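You operate a simulated robot arm through the tools that you are given. There is no shell and no other tool.

You are at the controls of a simulated robot arm. One attempt, no reset.

Task
Dry the ribbed white filter and put it in the done tray.
Fine: lid shut while it runs; dryer off before the lid opens again. Where these are worked on the way, their far stop is far enough and under half their travel is too little: lid of the dryer.

The check looks at the end state, three seconds after you hand in, the way a careful person would. Anything else that was tipped, shoved, dropped, spilled or broken makes it a failure. A push-on lid holds only when it is set on centred and level and pressed home; a screw cap is set on level and turned clockwise until tight.

Robot
A 6-joint arm with a two-finger parallel gripper, fixed in place. Base frame: the origin is at the foot of the arm, x ahead of it, y to its left, z up. Units: m, rad, N and s.
With the tool pointing down near the work surface it reaches from about 0.26 to 0.68 m from the base axis. Its first joint turns from -1.152 to 1.152 rad. Payload 2.9 kg.
The tool frame sits at the grasp point between the pads (the TCP): z along the fingers, y along the line on which they close. The tips reach 0.03 m beyond it. The gripper opens to 0.11 m. The fingers are 0.02 m wide and 0.01 m thick; the gripper's body (0.048 by 0.112 m) begins 0.055 m behind the TCP.
Orientation is that of the tool frame in the base frame, as a unit quaternion [w, x, y, z]. With the fingers straight down and closing along the base's y, the tool's x points along the base's -x, its y along +y and its z along -z.

Tools
- The arm moves only by the tool servo_tool. Its argument "motion" is a list of rows, each an object (a shift or turn left out is 0, a gripper value left out holds the last) with "linear": the shift along the tool's x, y, z in m, a list of three; "turn": the turn, a rotation vector about the tool's x, y, z in rad, a list of three; "grip": the closure in counts, from 0 (fully open) to 255 (shut). In form: [{"linear": [x, y, z], "turn": [wx, wy, wz], "grip": grip}, ...]. A call has 1 to 20 rows; each row shifts and turns the commanded pose from where the row before left it, along the tool's axes as they then stand. Rows are played at 5 a second. More than 0.05 m and 0.15 rad between two rows, or a gripper value outside its range, and nothing of the call is played. A pose out of reach is approached as far as the arm can. The call stops where the force on the tool passes 40 N (or 10 N more than at its start, if that is more) or the arm is blocked; 0.2 s more then pass. Each finger travels about 0.108 m/s and halts on what it meets, pressing with about 37 N; the grip force reading is that of the motor and also rises with nothing between the fingers. The clock runs only during rows and for 0.2 s after the last one: add rows that do not move to give the fingers time. The reply holds the time, the measured pose of the TCP, the force on the tool along the base axes, the opening and the grip force, in the units named above and with some noise, with the torque about the TCP (base axes, N m) and any sound that the robot's microphone picked up.
- Cameras (640 x 400 px; columns grow to the right, rows downward): "scene" is fixed at [0.0706, 0.4267, 1.3886]; the picture's right is [-0.81, -0.58, 0.00], its down [-0.31, 0.43, -0.85] and it looks along [0.49, -0.69, -0.53] (base axes); focal length 320 px, centre (320, 200). "wrist" rides on the gripper at [0.072, 0.017, -0.103] in the tool frame; the picture's right is [-0.23, 0.97, 0.00], its down [-0.76, -0.18, -0.62] and it looks along [-0.61, -0.14, 0.78] (tool axes); focal length 222 px, centre (320, 200). There is no depth. A picture from a camera that has moved, and an enlarged one, comes with that camera's place and axes in the base frame and with its lens.
- camera(camera): a new picture of that camera. The clock stands still meanwhile.
- zoom(camera, box): a new picture of the part [left, top, right, bottom] of that camera's present view, enlarged. The clock stands still meanwhile.
- sign_off(): hands the job in; it is judged then, once.

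Places have to be worked out from the pictures, the camera data and where the tool is seen. Open the gripper and draw the arm clear of the work before you hand the job in, unless the task says otherwise.

The tools are called after "Request:" as a command line: name --argument value ..., lists and objects as JSON in quotes. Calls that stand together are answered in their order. servo_tool: Moves the arm, as the interface text tells. Its arguments: {"type":"object","properties":{"motion":{"type":"array"}},"required":["motion"]} The other tools are called the same way: camera (camera) takes a picture; zoom (camera, box) takes an enlarged picture of a part of a camera's view; sign_off () hands the job in.

At the start:

```text
time_s: 0.0
ee_pos: [0.3441, -0.1341, 1.0833]
orientation: [0.0, 0.001, 1.0, 0.0]
contact_force: [-0.6, 0.7, 0.7]
ft_torque: [0.02, 0.03, 0.0]
finger_gap: 0.1101
gripper_force: 0.0
```

scene: 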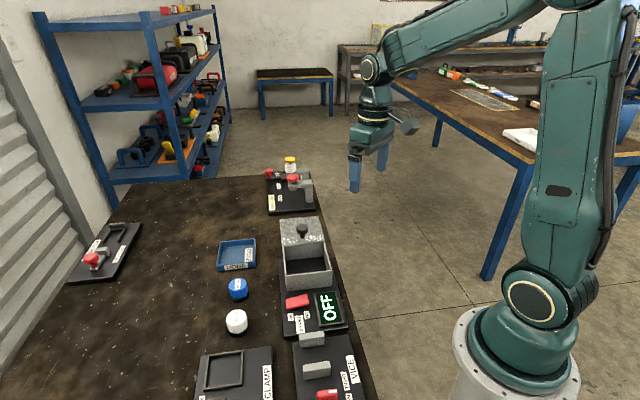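
wrist: 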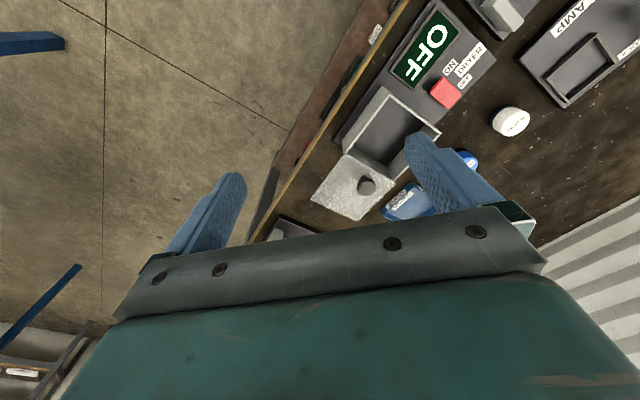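

I start by looking closer at the bench: the dryer, the white filter, the tray and the labels.

Request:
zoom --camera "scene" --box '[200, 200, 380, 400]'

Request:
zoom --camera "scene" --box '[260, 200, 360, 340]'

Request:
zoom --camera "scene" --box '[200, 150, 340, 280]'

Request:
zoom --camera "wrist" --box '[290, 0, 640, 230]'

```text
2.00 times, centred on (290, 300) of scene
camera zoom: at [0.0706, 0.4267, 1.3886], right [-0.81, -0.58, 0.0], down [-0.31, 0.43, -0.85], along [0.49, -0.69, -0.53], focal length 640 px, centre (380, 0)
```

zoom: 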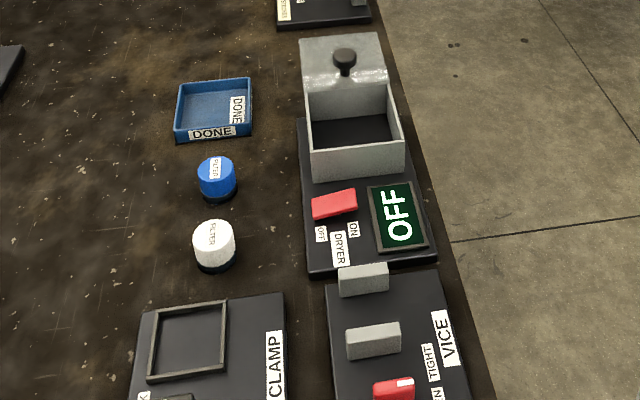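

```text
2.86 times, centred on (310, 270) of scene
camera zoom: at [0.0706, 0.4267, 1.3886], right [-0.81, -0.58, 0.0], down [-0.31, 0.43, -0.85], along [0.49, -0.69, -0.53], focal length 914 px, centre (349, 0)
```

zoom: 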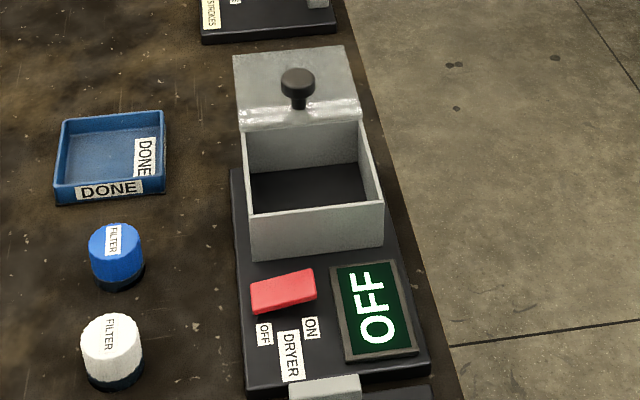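

```text
3.08 times, centred on (270, 215) of scene
camera zoom: at [0.0706, 0.4267, 1.3886], right [-0.81, -0.58, 0.0], down [-0.31, 0.43, -0.85], along [0.49, -0.69, -0.53], focal length 984 px, centre (474, 154)
```

zoom: 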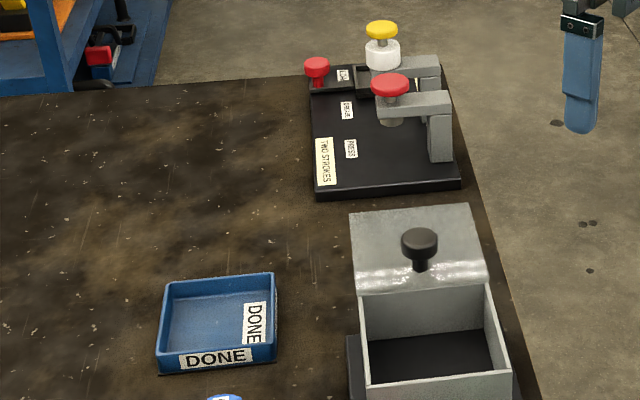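

```text
1.74 times, centred on (465, 115) of wrist
camera zoom: at [0.2725, -0.117, 1.1864], right [0.23, 0.97, 0.0], down [0.76, -0.18, 0.62], along [0.61, -0.14, -0.78], focal length 386 px, centre (68, 348)
```

zoom: 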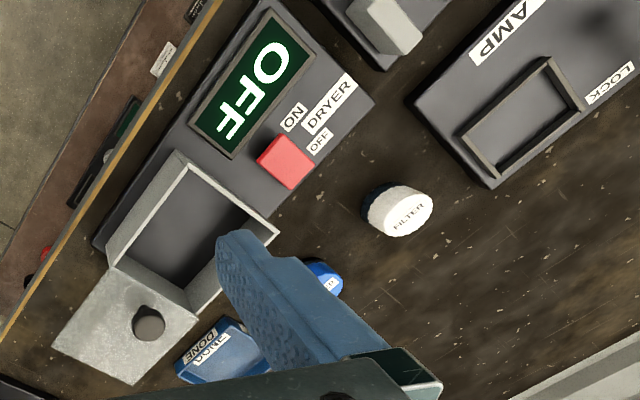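

The lid of the dryer appears to be a plate with a knob sitting behind the box; I need to see how it moves, so I zoom in tightly there and on the press/other items for clearance.

Request:
zoom --camera "scene" --box '[270, 205, 340, 300]'

Request:
zoom --camera "scene" --box '[280, 280, 350, 345]'

Request:
zoom --camera "scene" --box '[215, 265, 265, 345]'

Request:
zoom --camera "wrist" --box '[300, 80, 450, 230]'

```text
4.21 times, centred on (305, 252) of scene
camera zoom: at [0.0706, 0.4267, 1.3886], right [-0.81, -0.58, 0.0], down [-0.31, 0.43, -0.85], along [0.49, -0.69, -0.53], focal length 1347 px, centre (383, -21)
```

zoom: 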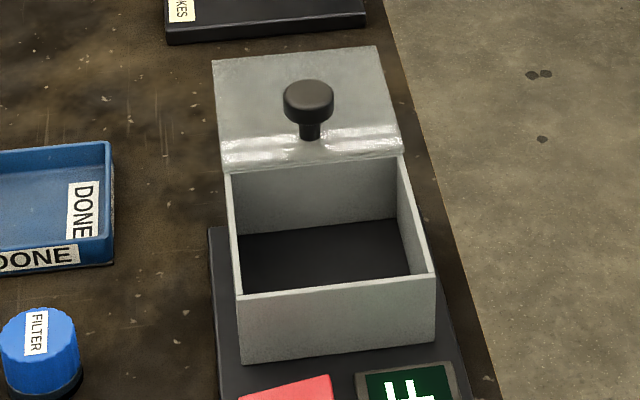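

```text
6.15 times, centred on (315, 312) of scene
camera zoom: at [0.0706, 0.4267, 1.3886], right [-0.81, -0.58, 0.0], down [-0.31, 0.43, -0.85], along [0.49, -0.69, -0.53], focal length 1969 px, centre (351, -492)
```

zoom: 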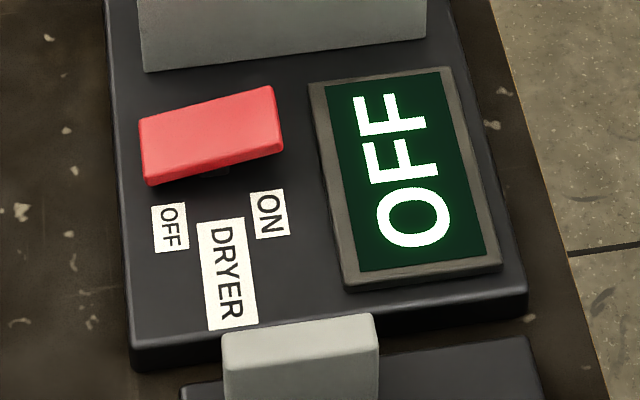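

```text
5.00 times, centred on (240, 305) of scene
camera zoom: at [0.0706, 0.4267, 1.3886], right [-0.81, -0.58, 0.0], down [-0.31, 0.43, -0.85], along [0.49, -0.69, -0.53], focal length 1600 px, centre (720, -325)
```

zoom: 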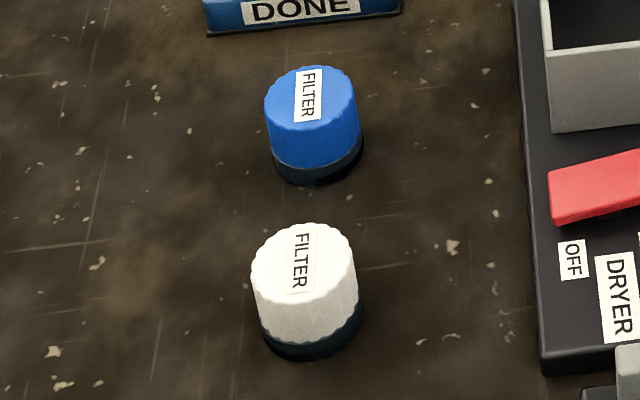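

```text
2.67 times, centred on (375, 155) of wrist
camera zoom: at [0.2725, -0.117, 1.1864], right [0.23, 0.97, 0.0], down [0.76, -0.18, 0.62], along [0.61, -0.14, -0.78], focal length 592 px, centre (173, 320)
```

zoom: 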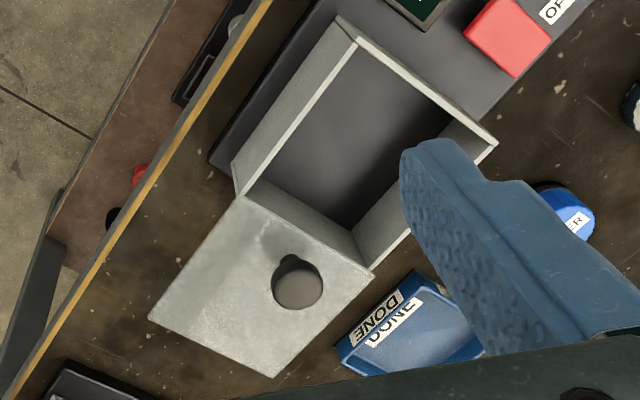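

The lid is a flat sliding plate with a knob near its front edge, sliding along about (0.71,-0.71); the rocker has its ON end raised. White filter triangulates to about (0.475, 0.167, 0.80). I move above it at height and yaw the tool about 45° to align with the fixtures.

Request:
servo_tool --motion '[{"linear": [-0.0188, 0.043, 0.0119]}, {"linear": [-0.0188, 0.043, 0.0119]}, {"linear": [-0.0188, 0.043, 0.0119]}, {"linear": [-0.0188, 0.043, 0.0119]}, {"linear": [-0.0188, 0.043, 0.0119]}, {"linear": [-0.0188, 0.043, 0.0119]}, {"linear": [-0.0188, 0.043, 0.0119]}, {"turn": [0, 0, 0.131]}, {"turn": [0, 0, 0.131]}, {"turn": [0, 0, 0.131]}, {"turn": [0, 0, 0.131]}, {"turn": [0, 0, 0.131]}, {"turn": [0, 0, 0.131]}, {}]'

```text
time_s: 3.0
ee_pos: [0.4769, 0.1661, 1.0011]
orientation: [0.0, 0.384, 0.923, -0.001]
contact_force: [0.1, -0.6, -0.3]
ft_torque: [0.01, 0.02, -0.02]
finger_gap: 0.1101
gripper_force: 0.0
```

The tool is now above the filter with the closing axis along (0.71, 0.70). I take pictures from both cameras to refine the location.

Request:
camera --camera "wrist"

Request:
camera --camera "scene"

```text
taken
camera wrist: at [0.4375, 0.2303, 1.1039], right [0.85, 0.53, 0.0], down [0.41, -0.67, 0.62], along [0.33, -0.53, -0.78], focal length 222 px, centre (320, 200)
```

wrist: 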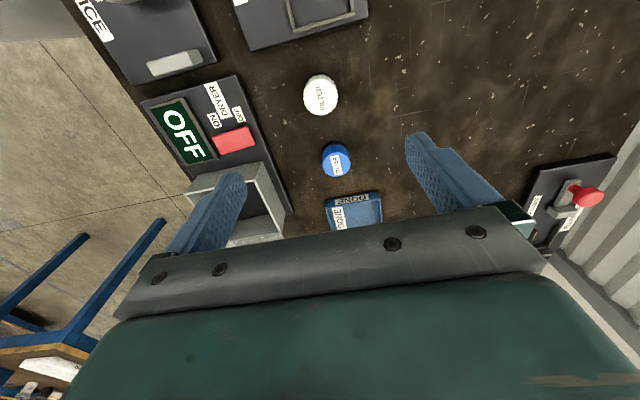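

```text
taken
```

scene: 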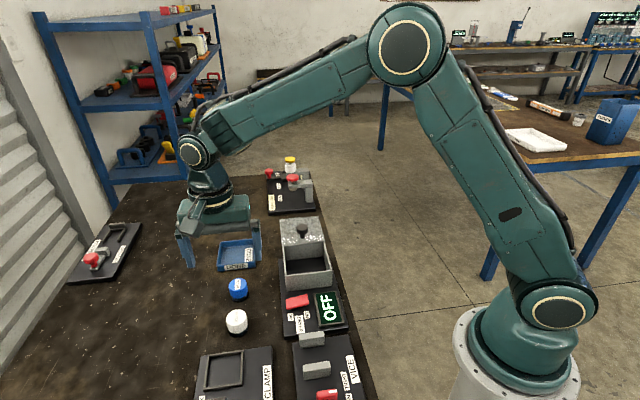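

I zoom the wrist view on the filter to locate its top and bottom precisely.

Request:
zoom --camera "wrist" --box '[280, 60, 380, 190]'

Request:
zoom --camera "wrist" --box '[140, 70, 320, 250]'

```text
3.08 times, centred on (330, 125) of wrist
camera zoom: at [0.4375, 0.2303, 1.1039], right [0.85, 0.53, 0.0], down [0.41, -0.67, 0.62], along [0.33, -0.53, -0.78], focal length 684 px, centre (289, 431)
```

zoom: 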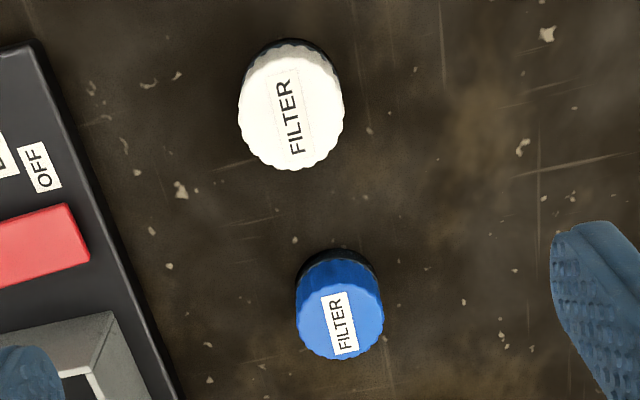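

```text
2.22 times, centred on (230, 160) of wrist
camera zoom: at [0.4375, 0.2303, 1.1039], right [0.85, 0.53, 0.0], down [0.41, -0.67, 0.62], along [0.33, -0.53, -0.78], focal length 494 px, centre (520, 289)
```

zoom: 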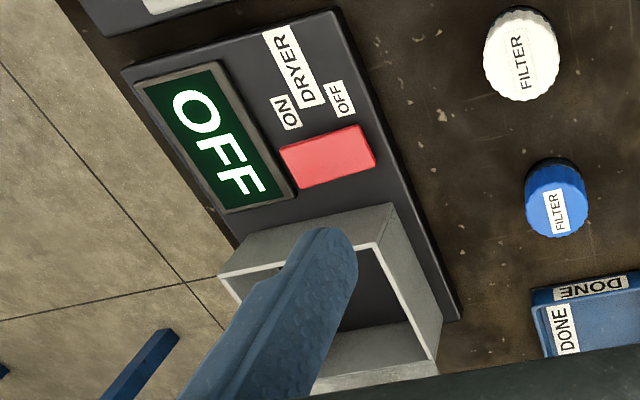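

Triangulating the top of the white filter gives about (0.477, 0.167, 0.808), diameter ≈0.043, bench top ≈0.762. I descend straight to a height just above it and look again.

Request:
servo_tool --motion '[{"linear": [0, 0.001, 0.047]}, {"linear": [0, 0, 0.047]}, {"linear": [0, 0, 0.047]}, {}]'

Request:
camera --camera "wrist"

Request:
zoom --camera "scene" --box '[180, 220, 300, 350]'

```text
time_s: 4.0
ee_pos: [0.4739, 0.166, 0.8603]
orientation: [0.001, 0.384, 0.923, 0.0]
contact_force: [1.2, 0.7, 0.4]
ft_torque: [0.0, 0.01, -0.02]
finger_gap: 0.1102
gripper_force: 0.0
```

```text
taken
camera wrist: at [0.4363, 0.2302, 0.9632], right [0.85, 0.53, 0.0], down [0.41, -0.66, 0.62], along [0.33, -0.53, -0.78], focal length 222 px, centre (320, 200)
```

wrist: 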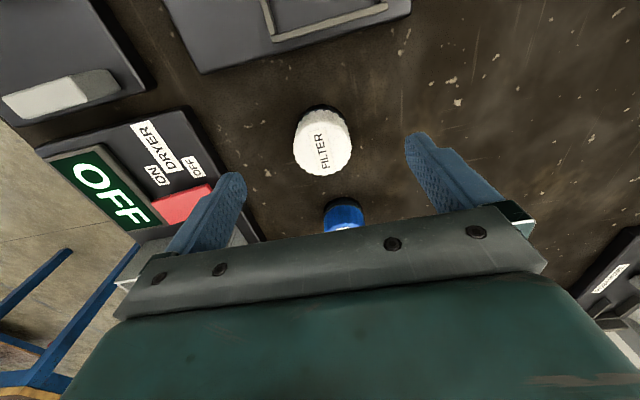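

```text
3.08 times, centred on (240, 285) of scene
camera zoom: at [0.0706, 0.4267, 1.3886], right [-0.81, -0.58, 0.0], down [-0.31, 0.43, -0.85], along [0.49, -0.69, -0.53], focal length 984 px, centre (566, -62)
```

zoom: 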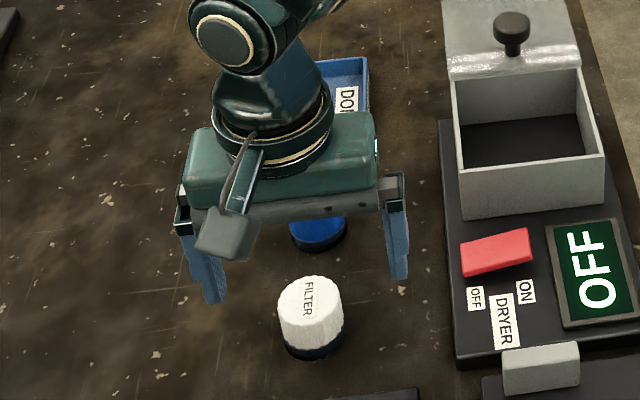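

The filter appears about 4 mm to the +tool-y side of the TCP. I correct and descend to TCP z≈0.798, then close.

Request:
servo_tool --motion '[{"linear": [0, 0.004, 0.02]}, {"linear": [0, 0, 0.022]}, {"linear": [0, 0, 0.02]}, {}]'

Request:
camera --camera "wrist"

Request:
zoom --camera "scene" --box '[190, 260, 290, 350]'

```text
time_s: 4.8
ee_pos: [0.4803, 0.1709, 0.8097]
orientation: [0.0, 0.382, 0.924, 0.001]
contact_force: [-0.3, 3.1, 5.5]
ft_torque: [-0.17, 0.26, -0.1]
finger_gap: 0.1094
gripper_force: 0.1
stopped in row 3: the force on the tool passed its limit at 70 N (the readings are from after the stop); the commanded pose is now the measured one
```

```text
taken
camera wrist: at [0.4407, 0.2348, 0.9123], right [0.85, 0.53, 0.0], down [0.41, -0.67, 0.62], along [0.33, -0.53, -0.78], focal length 222 px, centre (320, 200)
```

wrist: 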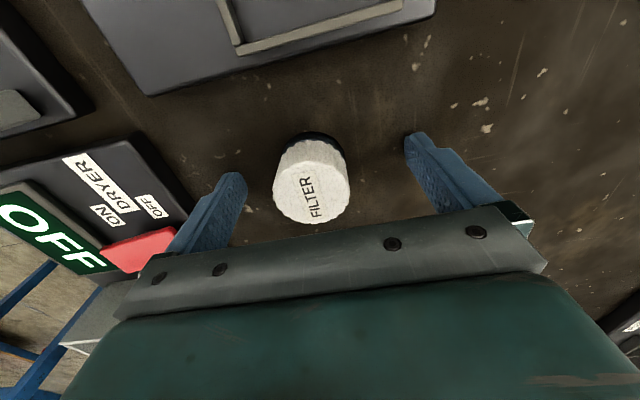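

```text
4.44 times, centred on (240, 305) of scene
camera zoom: at [0.0706, 0.4267, 1.3886], right [-0.81, -0.58, 0.0], down [-0.31, 0.43, -0.85], along [0.49, -0.69, -0.53], focal length 1422 px, centre (676, -267)
```

zoom: 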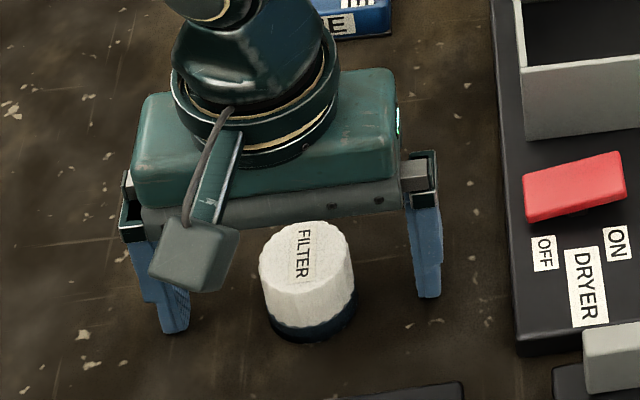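

The tips touched the bench at TCP z≈0.81 (bench top ≈0.78). The filter still stands; it lies ≈7 mm along tool +x and 3 mm toward -y from the TCP. I raise slightly and correct.

Request:
servo_tool --motion '[{"linear": [0, 0, -0.006]}, {"linear": [0.007, -0.003, 0]}, {}]'

Request:
camera --camera "wrist"

```text
time_s: 5.6
ee_pos: [0.4711, 0.1725, 0.8155]
orientation: [0.0, 0.383, 0.924, -0.001]
contact_force: [-0.5, 1.1, 0.4]
ft_torque: [-0.01, 0.02, 0.0]
finger_gap: 0.1102
gripper_force: 0.0
```

```text
taken
camera wrist: at [0.4332, 0.2366, 0.917], right [0.85, 0.53, 0.0], down [0.41, -0.66, 0.62], along [0.33, -0.53, -0.78], focal length 222 px, centre (320, 200)
```

wrist: 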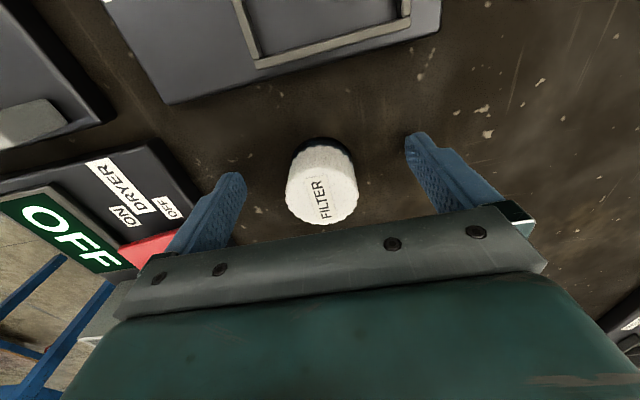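

The filter is now centred between the pads. I close the gripper and give the fingers time.

Request:
servo_tool --motion '[{"grip": 100}, {"grip": 150}, {"grip": 200}, {"grip": 200}, {"grip": 200}]'

Request:
camera --camera "wrist"

```text
time_s: 6.8
ee_pos: [0.4725, 0.1732, 0.8152]
orientation: [0.001, 0.384, 0.923, 0.0]
contact_force: [0.1, 0.0, 0.7]
ft_torque: [0.01, 0.04, -0.02]
finger_gap: 0.0402
gripper_force: 36.5
```

```text
taken
camera wrist: at [0.4334, 0.2366, 0.9171], right [0.85, 0.53, 0.0], down [0.41, -0.66, 0.62], along [0.33, -0.53, -0.78], focal length 222 px, centre (320, 200)
```

wrist: 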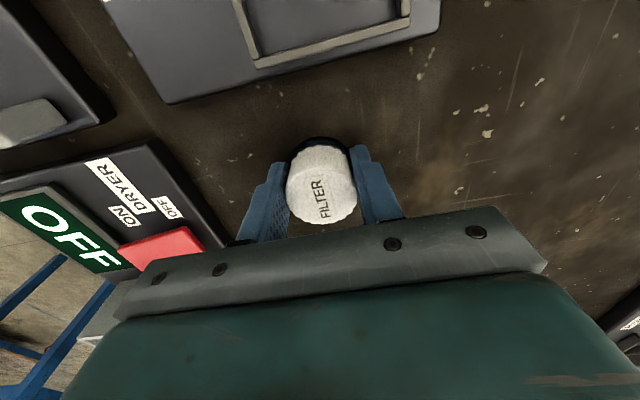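

The filter is held (gap 0.040). I lift straight up to about z=0.955, then carry it over the dryer box at roughly (0.452, -0.047).

Request:
servo_tool --motion '[{"linear": [0, 0, -0.03]}, {"linear": [0, 0, -0.04]}, {"linear": [0, 0, -0.04]}, {"linear": [0, 0, -0.03]}, {"linear": [-0.0283, -0.0339, 0]}, {"linear": [-0.0283, -0.0339, 0]}, {"linear": [-0.0283, -0.0339, 0]}, {"linear": [-0.0283, -0.0339, 0]}, {"linear": [-0.0283, -0.0339, 0]}, {}]'

Request:
camera --camera "wrist"

Request:
zoom --camera "scene" --box '[240, 190, 380, 340]'

```text
time_s: 9.0
ee_pos: [0.4526, -0.0453, 0.9559]
orientation: [0.001, 0.384, 0.923, 0.0]
contact_force: [0.0, 0.6, -0.8]
ft_torque: [0.01, 0.0, -0.03]
finger_gap: 0.04
gripper_force: 36.9
```

```text
taken
camera wrist: at [0.4143, 0.019, 1.0574], right [0.85, 0.53, 0.0], down [0.41, -0.66, 0.62], along [0.33, -0.53, -0.78], focal length 222 px, centre (320, 200)
```

wrist: 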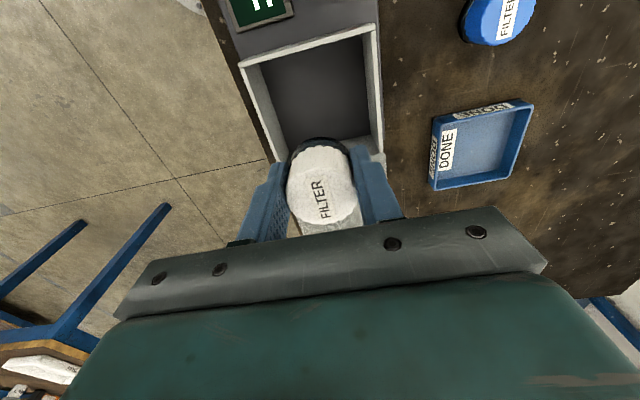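

```text
2.67 times, centred on (310, 265) of scene
camera zoom: at [0.0707, 0.4267, 1.3886], right [-0.81, -0.58, 0.0], down [-0.31, 0.43, -0.85], along [0.49, -0.69, -0.53], focal length 853 px, centre (347, 27)
```

zoom: 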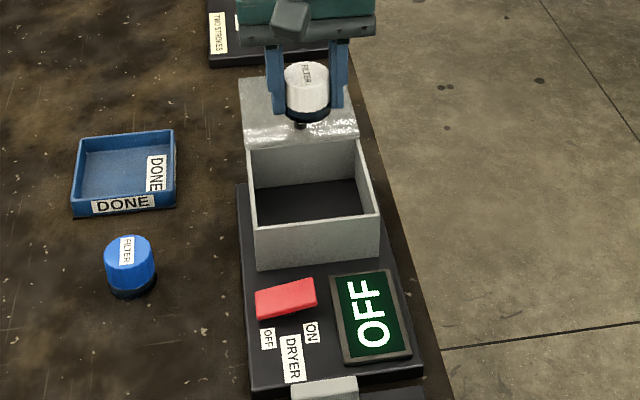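

In the wrist view the front rim corners work out to about (0.449, 0.038) and (0.372, -0.041), so the box centre is ≈(0.453, -0.044), within a couple of mm of the TCP. I lower the filter part way into the box and check.

Request:
servo_tool --motion '[{"linear": [0.002, 0.001, 0.03]}, {"linear": [0, 0, 0.03]}, {"linear": [0, 0, 0.025]}, {}]'

Request:
camera --camera "wrist"

Request:
zoom --camera "scene" --box '[260, 190, 360, 310]'

```text
time_s: 10.0
ee_pos: [0.4524, -0.0433, 0.8698]
orientation: [0.0, 0.384, 0.923, 0.0]
contact_force: [0.8, 0.0, -0.3]
ft_torque: [0.0, 0.01, 0.01]
finger_gap: 0.0399
gripper_force: 37.0
```

```text
taken
camera wrist: at [0.4134, 0.0206, 0.9723], right [0.85, 0.53, 0.0], down [0.41, -0.66, 0.62], along [0.33, -0.53, -0.78], focal length 222 px, centre (320, 200)
```

wrist: 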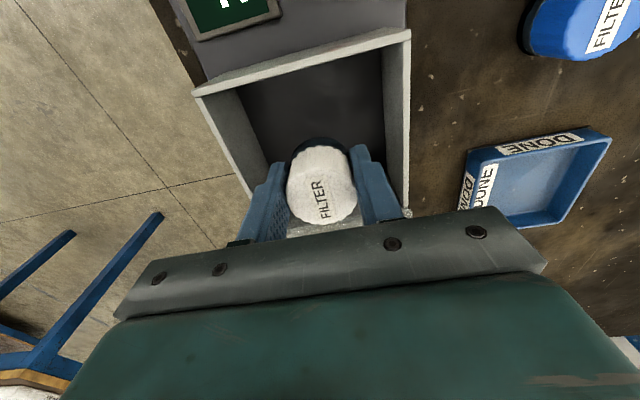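

```text
3.33 times, centred on (310, 250) of scene
camera zoom: at [0.0707, 0.4267, 1.3886], right [-0.81, -0.58, 0.0], down [-0.31, 0.43, -0.85], along [0.49, -0.69, -0.53], focal length 1066 px, centre (353, 33)
```

zoom: 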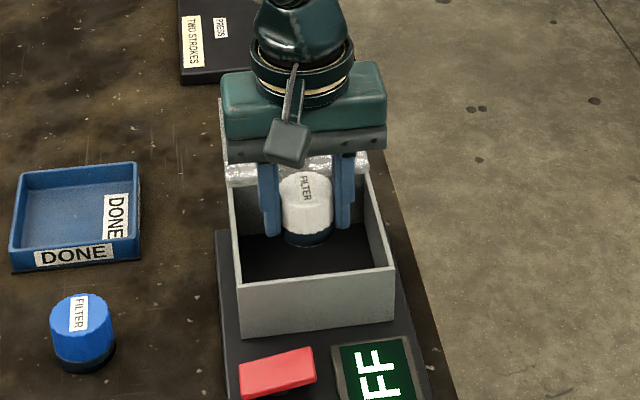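

The filter is well centred between the walls. I continue down in small steps toward the floor.

Request:
servo_tool --motion '[{"linear": [0, 0, 0.01]}, {"linear": [0, 0, 0.01]}, {"linear": [0, 0, 0.008]}, {}]'

Request:
zoom --camera "scene" --box '[260, 190, 360, 310]'

```text
time_s: 11.0
ee_pos: [0.4528, -0.0425, 0.8422]
orientation: [0.0, 0.384, 0.923, 0.0]
contact_force: [-0.1, 0.1, -0.1]
ft_torque: [-0.01, 0.03, 0.04]
finger_gap: 0.0401
gripper_force: 36.8
```

```text
3.33 times, centred on (310, 250) of scene
camera zoom: at [0.0706, 0.4267, 1.3886], right [-0.81, -0.58, 0.0], down [-0.31, 0.43, -0.85], along [0.49, -0.69, -0.53], focal length 1066 px, centre (353, 33)
```

zoom: 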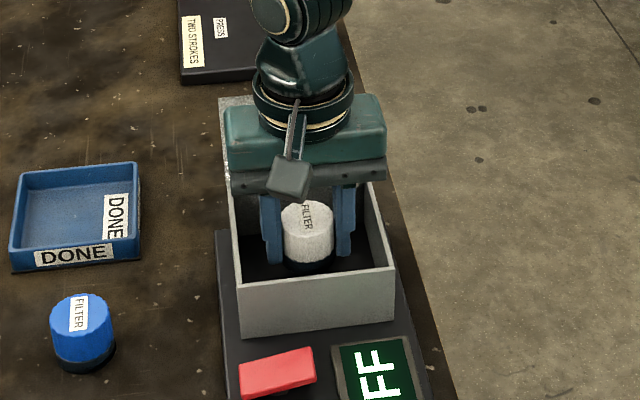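

Still no contact at TCP z=0.842. I go down in 2 mm steps watching the force.

Request:
servo_tool --motion '[{"linear": [0, 0, 0.002]}, {"linear": [0, 0, 0.002]}, {"linear": [0, 0, 0.002]}, {}]'

```text
time_s: 12.0
ee_pos: [0.4513, -0.043, 0.8365]
orientation: [0.0, 0.384, 0.923, 0.0]
contact_force: [0.2, -0.5, -0.3]
ft_torque: [-0.02, -0.03, 0.01]
finger_gap: 0.0398
gripper_force: 37.1
```

No contact yet; continue in small steps.

Request:
servo_tool --motion '[{"linear": [0, 0, 0.002]}, {"linear": [0, 0, 0.002]}, {}]'

```text
time_s: 12.8
ee_pos: [0.4512, -0.0433, 0.8331]
orientation: [0.0, 0.384, 0.923, 0.0]
contact_force: [0.0, 0.1, -0.3]
ft_torque: [-0.02, 0.03, 0.01]
finger_gap: 0.0399
gripper_force: 36.9
```

Request:
servo_tool --motion '[{"linear": [0, 0, 0.0015]}, {"linear": [0, 0, 0.0015]}, {}]'

```text
time_s: 13.6
ee_pos: [0.4514, -0.0433, 0.8308]
orientation: [0.0, 0.383, 0.924, -0.001]
contact_force: [-7.1, 2.3, 22.2]
ft_torque: [0.04, 0.16, 0.0]
finger_gap: 0.0401
gripper_force: 37.2
```

Contact force of 22 N: the filter is on the box floor at TCP z≈0.831. I relieve 1 mm and open the fingers only to about 0.066 m so they stay clear of the walls.

Request:
servo_tool --motion '[{"linear": [0, 0, -0.001]}, {"grip": 145}, {"grip": 102}, {}, {}]'

Request:
camera --camera "wrist"

```text
time_s: 14.8
ee_pos: [0.4523, -0.0444, 0.8302]
orientation: [0.0, 0.383, 0.924, 0.0]
contact_force: [-0.3, -0.5, 0.1]
ft_torque: [-0.02, 0.03, -0.02]
finger_gap: 0.0657
gripper_force: 0.2
```

```text
taken
camera wrist: at [0.4126, 0.0194, 0.9325], right [0.85, 0.53, 0.0], down [0.41, -0.66, 0.62], along [0.33, -0.53, -0.78], focal length 222 px, centre (320, 200)
```

wrist: 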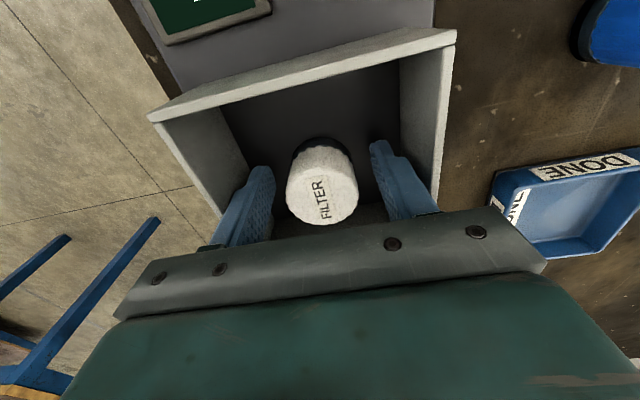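

The filter stands free in the box. I rise straight up and back toward the front so that the wrist camera sees the lid and the knob.

Request:
servo_tool --motion '[{"linear": [0, 0, -0.03]}, {"linear": [0, 0, -0.04]}, {"linear": [0, 0, -0.045]}, {"linear": [0, 0, -0.045]}, {}]'

Request:
camera --camera "wrist"

Request:
zoom --camera "scene" --box '[260, 190, 360, 310]'

```text
time_s: 16.0
ee_pos: [0.4516, -0.0456, 0.993]
orientation: [-0.001, 0.383, 0.924, 0.0]
contact_force: [-0.2, -0.2, 0.3]
ft_torque: [0.0, -0.01, -0.01]
finger_gap: 0.066
gripper_force: 0.0
```

```text
taken
camera wrist: at [0.4133, 0.0181, 1.0952], right [0.85, 0.53, 0.0], down [0.41, -0.66, 0.62], along [0.33, -0.53, -0.78], focal length 222 px, centre (320, 200)
```

wrist: 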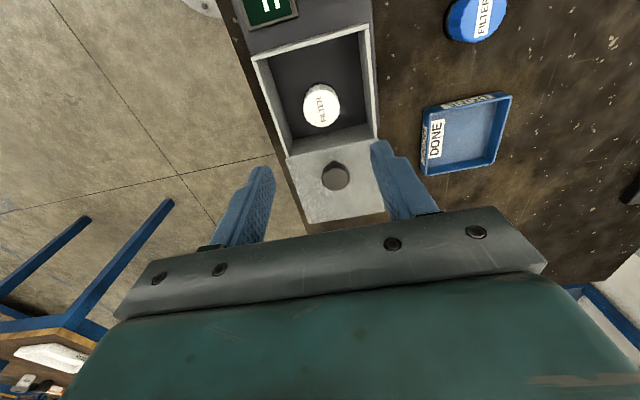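

```text
3.33 times, centred on (310, 250) of scene
camera zoom: at [0.0706, 0.4267, 1.3886], right [-0.81, -0.58, 0.0], down [-0.31, 0.43, -0.85], along [0.49, -0.69, -0.53], focal length 1066 px, centre (353, 33)
```

zoom: 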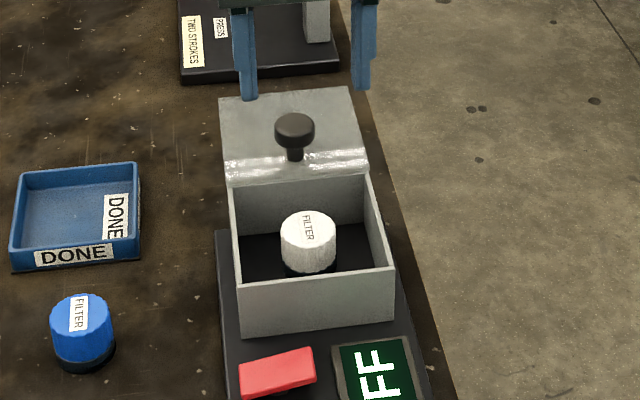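

I zoom the wrist view on the lid and knob.

Request:
zoom --camera "wrist" --box '[250, 20, 400, 230]'

Request:
zoom --camera "scene" --box '[275, 205, 335, 260]'

```text
1.90 times, centred on (325, 125) of wrist
camera zoom: at [0.4133, 0.0181, 1.0952], right [0.85, 0.53, 0.0], down [0.41, -0.66, 0.62], along [0.33, -0.53, -0.78], focal length 423 px, centre (310, 343)
```

zoom: 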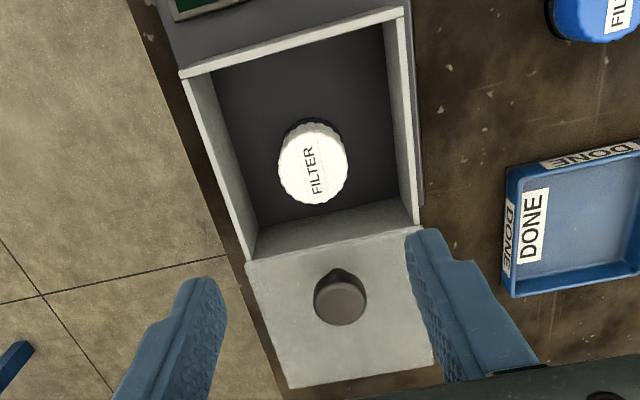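

```text
7.27 times, centred on (305, 232) of scene
camera zoom: at [0.0706, 0.4267, 1.3886], right [-0.81, -0.58, 0.0], down [-0.31, 0.43, -0.85], along [0.49, -0.69, -0.53], focal length 2327 px, centre (429, -36)
```

zoom: 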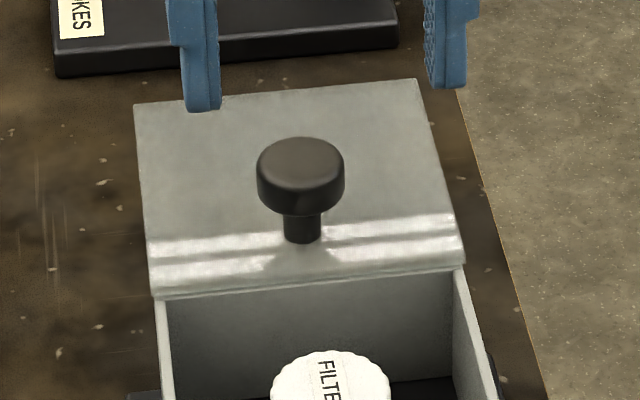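

The knob is at about (0.499, -0.093), top z≈0.883; the lid must slide about 0.107 m toward (-0.71, 0.71). I close the fingers and go behind the knob, staying high, then look.

Request:
servo_tool --motion '[{"grip": 255}, {"linear": [-0.037, 0, 0]}, {"linear": [-0.037, 0, 0]}, {"linear": [-0.037, 0, 0]}, {"linear": [0, 0, 0.03]}, {"linear": [0, 0, 0.03]}, {}]'

Request:
camera --camera "wrist"

Request:
zoom --camera "scene" --box '[260, 180, 350, 280]'

```text
time_s: 17.6
ee_pos: [0.5276, -0.1232, 0.9331]
orientation: [0.0, 0.383, 0.924, 0.0]
contact_force: [-0.5, -0.6, -0.1]
ft_torque: [-0.02, -0.03, 0.04]
finger_gap: 0.0
gripper_force: 36.8
```

```text
taken
camera wrist: at [0.4882, -0.0599, 1.0343], right [0.85, 0.53, 0.0], down [0.41, -0.66, 0.62], along [0.33, -0.53, -0.78], focal length 222 px, centre (320, 200)
```

wrist: 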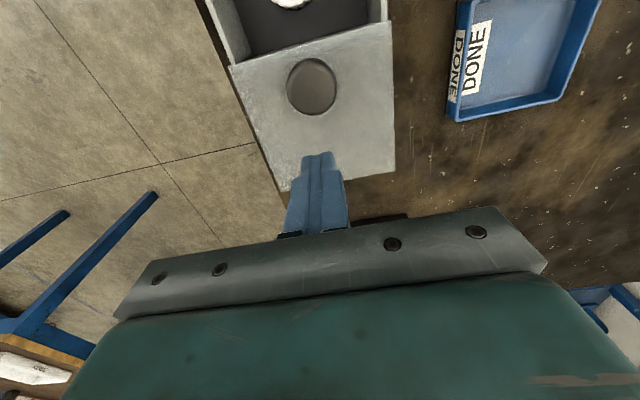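

```text
4.00 times, centred on (305, 230) of scene
camera zoom: at [0.0706, 0.4267, 1.3886], right [-0.81, -0.58, 0.0], down [-0.31, 0.43, -0.85], along [0.49, -0.69, -0.53], focal length 1280 px, centre (380, 80)
```

zoom: 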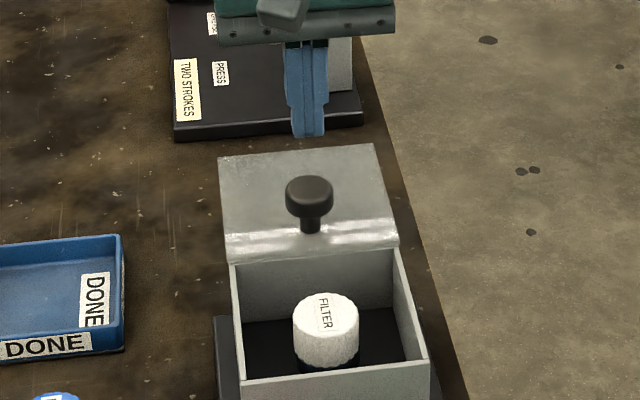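

The closed fingers are behind the knob with ~17 mm clearance. I lower so the tips are near z≈0.863, just above the lid plate.

Request:
servo_tool --motion '[{"linear": [0, 0.002, 0.015]}, {"linear": [0, 0, 0.012]}, {"linear": [0, 0, 0.007]}, {"linear": [0, 0, 0.006]}, {}]'

Request:
camera --camera "wrist"

Request:
zoom --camera "scene" --box '[260, 180, 350, 280]'

```text
time_s: 18.8
ee_pos: [0.5317, -0.1206, 0.8904]
orientation: [0.0, 0.383, 0.924, 0.0]
contact_force: [0.1, -0.4, -0.3]
ft_torque: [-0.02, -0.03, 0.01]
finger_gap: 0.0
gripper_force: 36.9
```

```text
taken
camera wrist: at [0.4923, -0.0577, 0.9933], right [0.85, 0.53, 0.0], down [0.41, -0.66, 0.62], along [0.33, -0.53, -0.78], focal length 222 px, centre (320, 200)
```

wrist: 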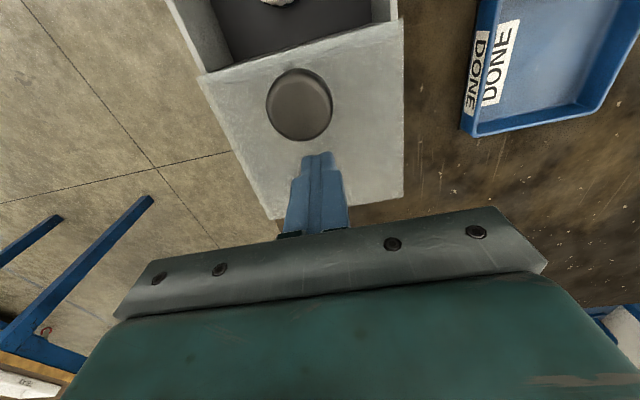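

```text
4.00 times, centred on (305, 230) of scene
camera zoom: at [0.0706, 0.4267, 1.3886], right [-0.81, -0.58, 0.0], down [-0.31, 0.43, -0.85], along [0.49, -0.69, -0.53], focal length 1280 px, centre (380, 80)
```

zoom: 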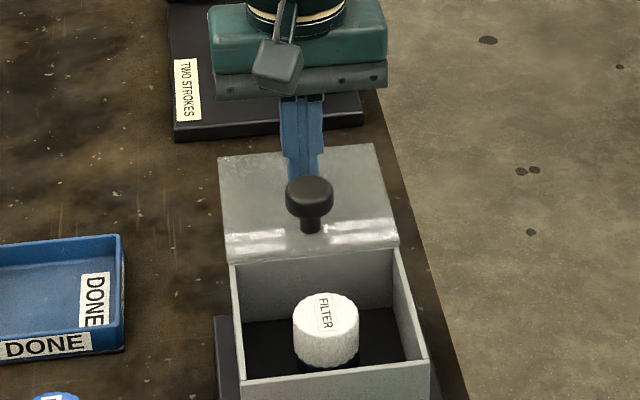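

The fingers are level with the knob and laterally aligned. I push along tool +x (toward the front) in small steps, starting with 0.035 m.

Request:
servo_tool --motion '[{"linear": [0.008, 0, 0]}, {"linear": [0.007, 0, 0]}, {"linear": [0.005, 0, 0]}, {"linear": [0.005, 0, 0]}, {"linear": [0.005, 0, 0]}, {"linear": [0.005, 0, 0]}, {}]'

Request:
zoom --camera "scene" --box '[260, 180, 350, 280]'

```text
time_s: 20.4
ee_pos: [0.5064, -0.0959, 0.8911]
orientation: [0.0, 0.384, 0.923, 0.0]
contact_force: [1.5, 0.0, 0.1]
ft_torque: [-0.01, -0.03, -0.04]
finger_gap: 0.0
gripper_force: 37.3
```

```text
4.00 times, centred on (305, 230) of scene
camera zoom: at [0.0707, 0.4267, 1.3886], right [-0.81, -0.58, 0.0], down [-0.31, 0.43, -0.85], along [0.49, -0.69, -0.53], focal length 1280 px, centre (380, 80)
```

zoom: 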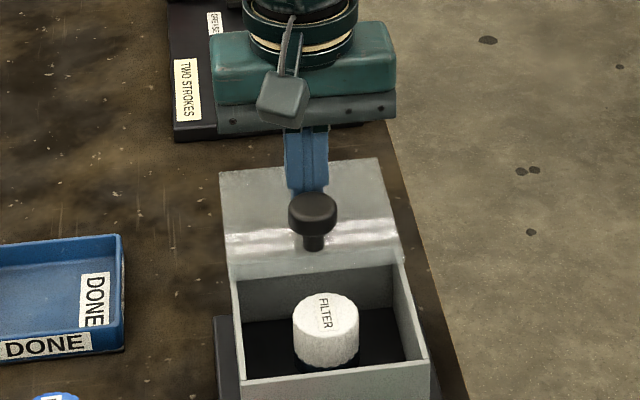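

The lid slides easily (only ~1.5 N). I keep pushing 0.07 m more.

Request:
servo_tool --motion '[{"linear": [0.007, 0, 0]}, {"linear": [0.007, 0, 0]}, {"linear": [0.007, 0, 0]}, {"linear": [0.007, 0, 0]}, {"linear": [0.007, 0, 0]}, {"linear": [0.007, 0, 0]}, {"linear": [0.007, 0, 0]}, {"linear": [0.007, 0, 0]}, {"linear": [0.007, 0, 0]}, {"linear": [0.007, 0, 0]}, {}]'

Request:
zoom --camera "scene" --box '[260, 190, 360, 310]'

```text
time_s: 22.8
ee_pos: [0.4573, -0.0471, 0.89]
orientation: [0.0, 0.383, 0.924, 0.001]
contact_force: [0.1, -0.7, -0.9]
ft_torque: [0.04, -0.02, -0.01]
finger_gap: 0.0001
gripper_force: 36.8
```

```text
3.33 times, centred on (310, 250) of scene
camera zoom: at [0.0707, 0.4267, 1.3886], right [-0.81, -0.58, 0.0], down [-0.31, 0.43, -0.85], along [0.49, -0.69, -0.53], focal length 1066 px, centre (353, 33)
```

zoom: 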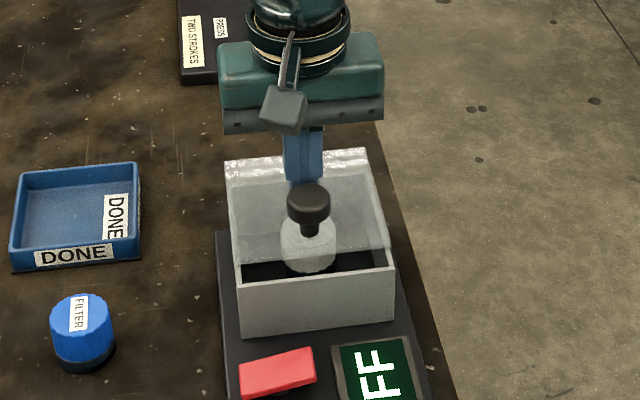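

The lid covers most of the box; about 0.03 m remains. I keep pushing in small steps until a stop is felt.

Request:
servo_tool --motion '[{"linear": [0.005, 0, 0]}, {"linear": [0.005, 0, 0]}, {"linear": [0.004, 0, 0]}, {"linear": [0.004, 0, 0]}, {"linear": [0.003, 0, 0]}, {"linear": [0.003, 0, 0]}, {}]'

Request:
zoom --camera "scene" --box '[260, 190, 360, 310]'

```text
time_s: 24.4
ee_pos: [0.4433, -0.0318, 0.8893]
orientation: [0.003, 0.385, 0.923, -0.001]
contact_force: [22.8, -17.0, -6.5]
ft_torque: [-0.08, -0.14, -0.02]
finger_gap: 0.0
gripper_force: 36.3
```

```text
3.33 times, centred on (310, 250) of scene
camera zoom: at [0.0713, 0.4263, 1.3887], right [-0.81, -0.58, 0.0], down [-0.31, 0.43, -0.85], along [0.49, -0.69, -0.53], focal length 1066 px, centre (353, 33)
```

zoom: 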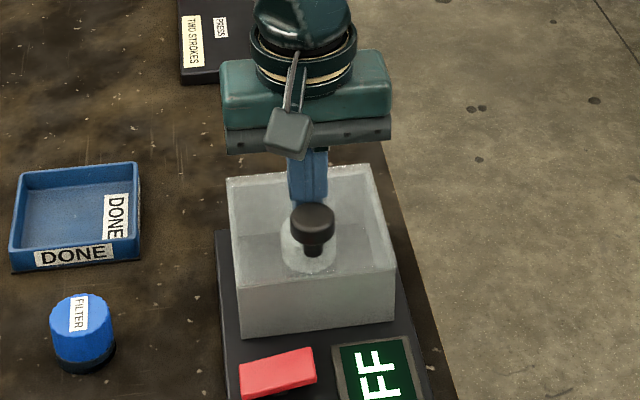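

Force rose to ~28 N: the lid is at its shut stop. I back off the knob, rise, and check the lid in both views.

Request:
servo_tool --motion '[{"linear": [-0.006, 0, 0]}, {"linear": [-0.009, 0, 0]}, {"linear": [0, 0, -0.03]}, {"linear": [0, 0, -0.04]}, {}]'

Request:
camera --camera "wrist"

Request:
zoom --camera "scene" --box '[270, 215, 360, 345]'

```text
time_s: 25.6
ee_pos: [0.4498, -0.0411, 0.9603]
orientation: [-0.001, 0.384, 0.923, -0.001]
contact_force: [0.4, 0.0, 0.2]
ft_torque: [-0.01, 0.0, 0.01]
finger_gap: 0.0001
gripper_force: 37.3
```

```text
taken
camera wrist: at [0.4117, 0.0226, 1.0623], right [0.85, 0.53, 0.0], down [0.41, -0.66, 0.62], along [0.33, -0.53, -0.78], focal length 222 px, centre (320, 200)
```

wrist: 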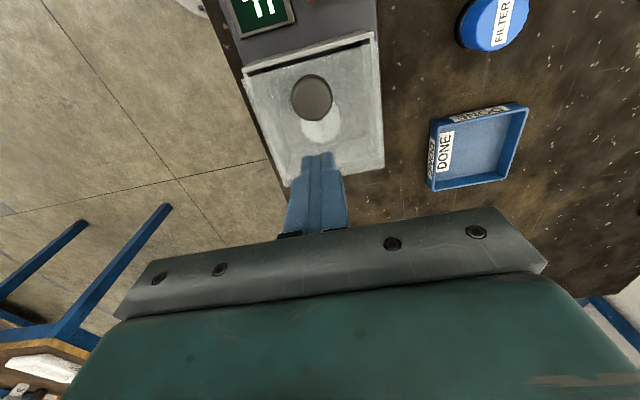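

```text
3.08 times, centred on (315, 280) of scene
camera zoom: at [0.0706, 0.4267, 1.3886], right [-0.81, -0.58, 0.0], down [-0.31, 0.43, -0.85], along [0.49, -0.69, -0.53], focal length 984 px, centre (335, -46)
```

zoom: 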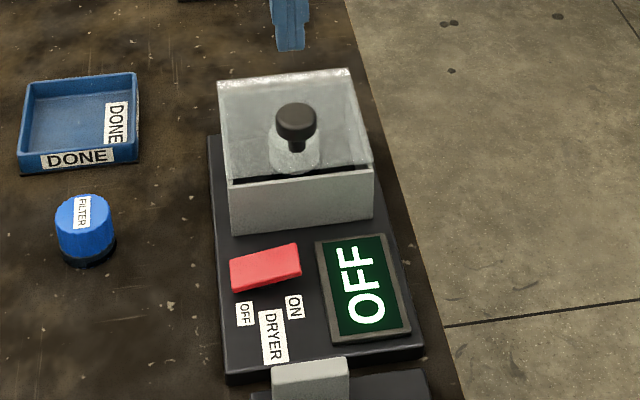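

A thin dark gap shows at the front of the lid – it may have rebounded a few mm from the stop. I zoom in to judge.

Request:
zoom --camera "scene" --box '[280, 230, 345, 290]'

Request:
zoom --camera "wrist" --box '[230, 0, 400, 200]'

```text
6.67 times, centred on (312, 260) of scene
camera zoom: at [0.0706, 0.4267, 1.3886], right [-0.81, -0.58, 0.0], down [-0.31, 0.43, -0.85], along [0.49, -0.69, -0.53], focal length 2133 px, centre (370, -200)
```

zoom: 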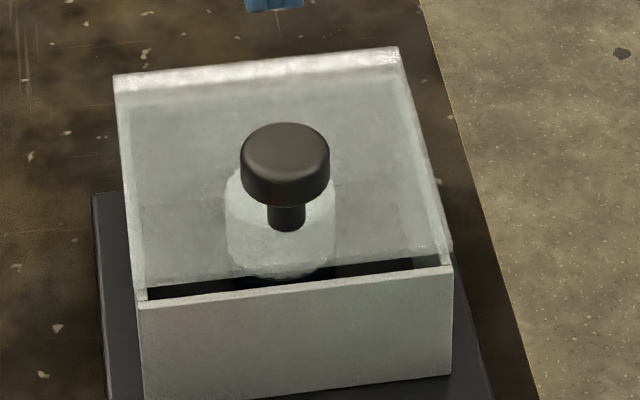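

```text
2.00 times, centred on (315, 100) of wrist
camera zoom: at [0.4117, 0.0226, 1.0623], right [0.85, 0.53, 0.0], down [0.41, -0.66, 0.62], along [0.33, -0.53, -0.78], focal length 444 px, centre (330, 400)
```

zoom: 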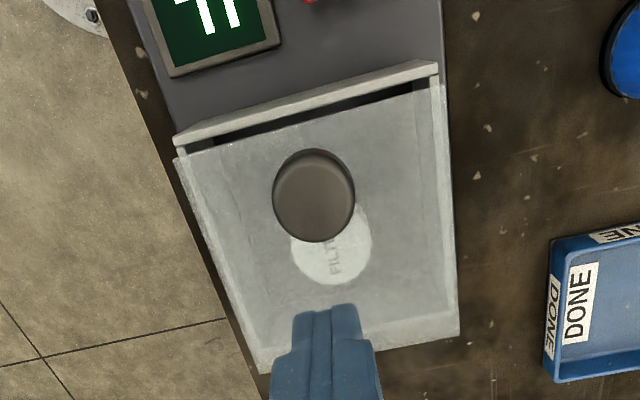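

The gap is ≈6–8 mm: the lid rebounded after the hard push. I go back down behind the knob and push it again gently, watching the force.

Request:
servo_tool --motion '[{"linear": [-0.01, 0, 0]}, {"linear": [0, 0, 0.035]}, {"linear": [0, 0, 0.035]}, {}, {"linear": [0.005, 0, 0]}, {"linear": [0.005, 0, 0]}, {"linear": [0.003, 0, 0]}, {"linear": [0.003, 0, 0]}, {}]'

Request:
zoom --camera "scene" --box '[280, 230, 345, 290]'

```text
time_s: 27.6
ee_pos: [0.4477, -0.0355, 0.8907]
orientation: [0.001, 0.384, 0.923, 0.0]
contact_force: [0.4, -0.5, -0.7]
ft_torque: [0.0, 0.0, 0.02]
finger_gap: 0.0
gripper_force: 36.6
```

```text
6.67 times, centred on (312, 260) of scene
camera zoom: at [0.0707, 0.4267, 1.3886], right [-0.81, -0.58, 0.0], down [-0.31, 0.43, -0.85], along [0.49, -0.69, -0.53], focal length 2133 px, centre (370, -200)
```

zoom: 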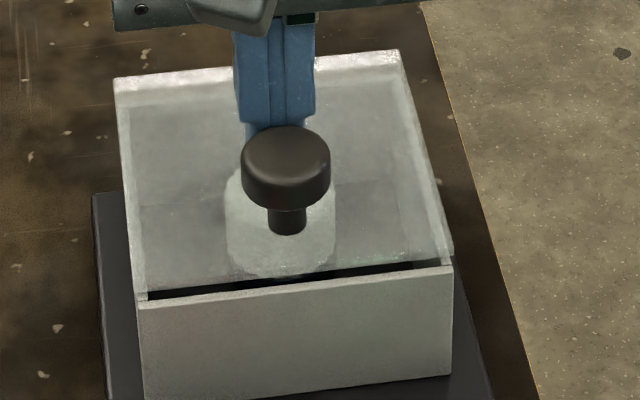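

The lid follows and the gap shrinks. I push on in 1 mm steps.

Request:
servo_tool --motion '[{"linear": [0.0015, 0, 0]}, {"linear": [0.001, 0, 0]}, {"linear": [0.001, 0, 0]}, {}, {}]'

Request:
zoom --camera "scene" --box '[280, 230, 345, 290]'

```text
time_s: 28.8
ee_pos: [0.4456, -0.0327, 0.8909]
orientation: [0.001, 0.384, 0.924, 0.0]
contact_force: [1.5, -0.6, 0.9]
ft_torque: [0.02, 0.01, -0.03]
finger_gap: 0.0002
gripper_force: 37.3
```

```text
6.67 times, centred on (312, 260) of scene
camera zoom: at [0.0706, 0.4267, 1.3886], right [-0.81, -0.58, 0.0], down [-0.31, 0.43, -0.85], along [0.49, -0.69, -0.53], focal length 2133 px, centre (370, -200)
```

zoom: 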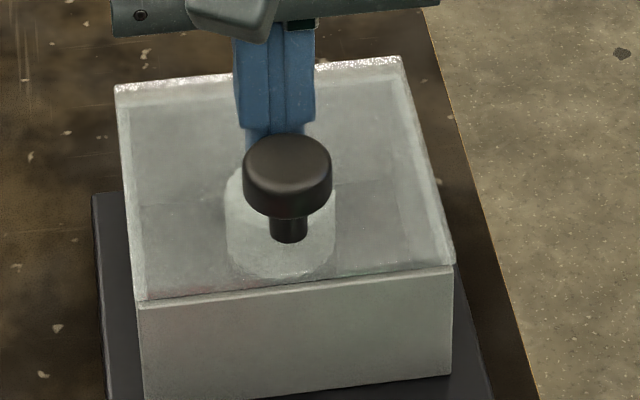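

Nearly shut. One or two more millimetres with force check.

Request:
servo_tool --motion '[{"linear": [0.001, 0, 0]}, {"linear": [0.0005, 0, 0]}, {}, {}]'

Request:
zoom --camera "scene" --box '[280, 230, 345, 290]'

```text
time_s: 29.8
ee_pos: [0.4436, -0.0328, 0.8901]
orientation: [0.0, 0.384, 0.923, -0.001]
contact_force: [0.8, -0.5, 0.2]
ft_torque: [0.0, 0.01, 0.02]
finger_gap: 0.0
gripper_force: 37.3
```

```text
6.67 times, centred on (312, 260) of scene
camera zoom: at [0.0706, 0.4267, 1.3886], right [-0.81, -0.58, 0.0], down [-0.31, 0.43, -0.85], along [0.49, -0.69, -0.53], focal length 2133 px, centre (370, -200)
```

zoom: 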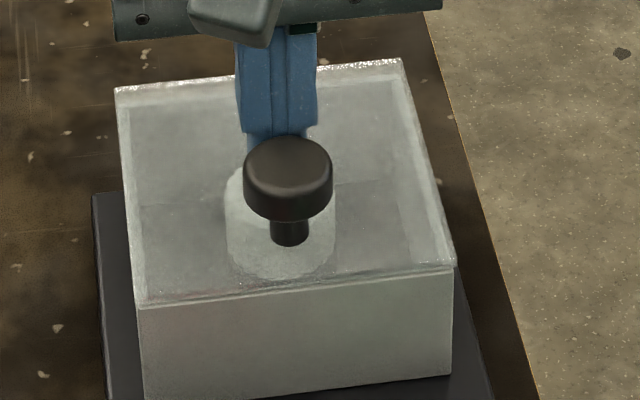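

Request:
servo_tool --motion '[{"linear": [0.001, 0, 0]}, {}, {}]'

```text
time_s: 30.6
ee_pos: [0.443, -0.0323, 0.8905]
orientation: [0.0, 0.384, 0.924, -0.001]
contact_force: [3.4, -3.9, -0.9]
ft_torque: [0.0, -0.01, -0.02]
finger_gap: 0.0
gripper_force: 36.9
```

About 5 N: the lid gently touches its stop. I back off very slowly to avoid a rebound, then look.

Request:
servo_tool --motion '[{"linear": [-0.0003, 0, 0]}, {"linear": [-0.0003, 0, 0]}, {"linear": [-0.0004, 0, 0]}, {"linear": [-0.0005, 0, 0]}, {}, {"linear": [-0.002, 0, 0]}, {"linear": [-0.005, 0, 0]}, {"linear": [-0.006, 0, 0]}, {}]'

Request:
zoom --camera "scene" --box '[280, 230, 345, 290]'

```text
time_s: 32.6
ee_pos: [0.4536, -0.0419, 0.8898]
orientation: [0.0, 0.383, 0.924, 0.0]
contact_force: [-0.5, 0.2, -0.9]
ft_torque: [-0.01, 0.01, -0.02]
finger_gap: 0.0
gripper_force: 36.6
```

```text
6.67 times, centred on (312, 260) of scene
camera zoom: at [0.0706, 0.4267, 1.3886], right [-0.81, -0.58, 0.0], down [-0.31, 0.43, -0.85], along [0.49, -0.69, -0.53], focal length 2133 px, centre (370, -200)
```

zoom: 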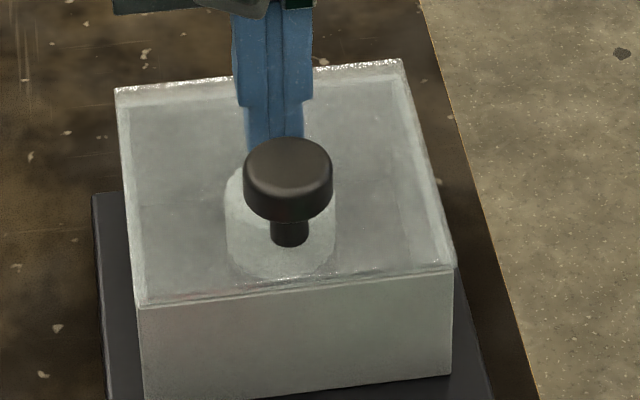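

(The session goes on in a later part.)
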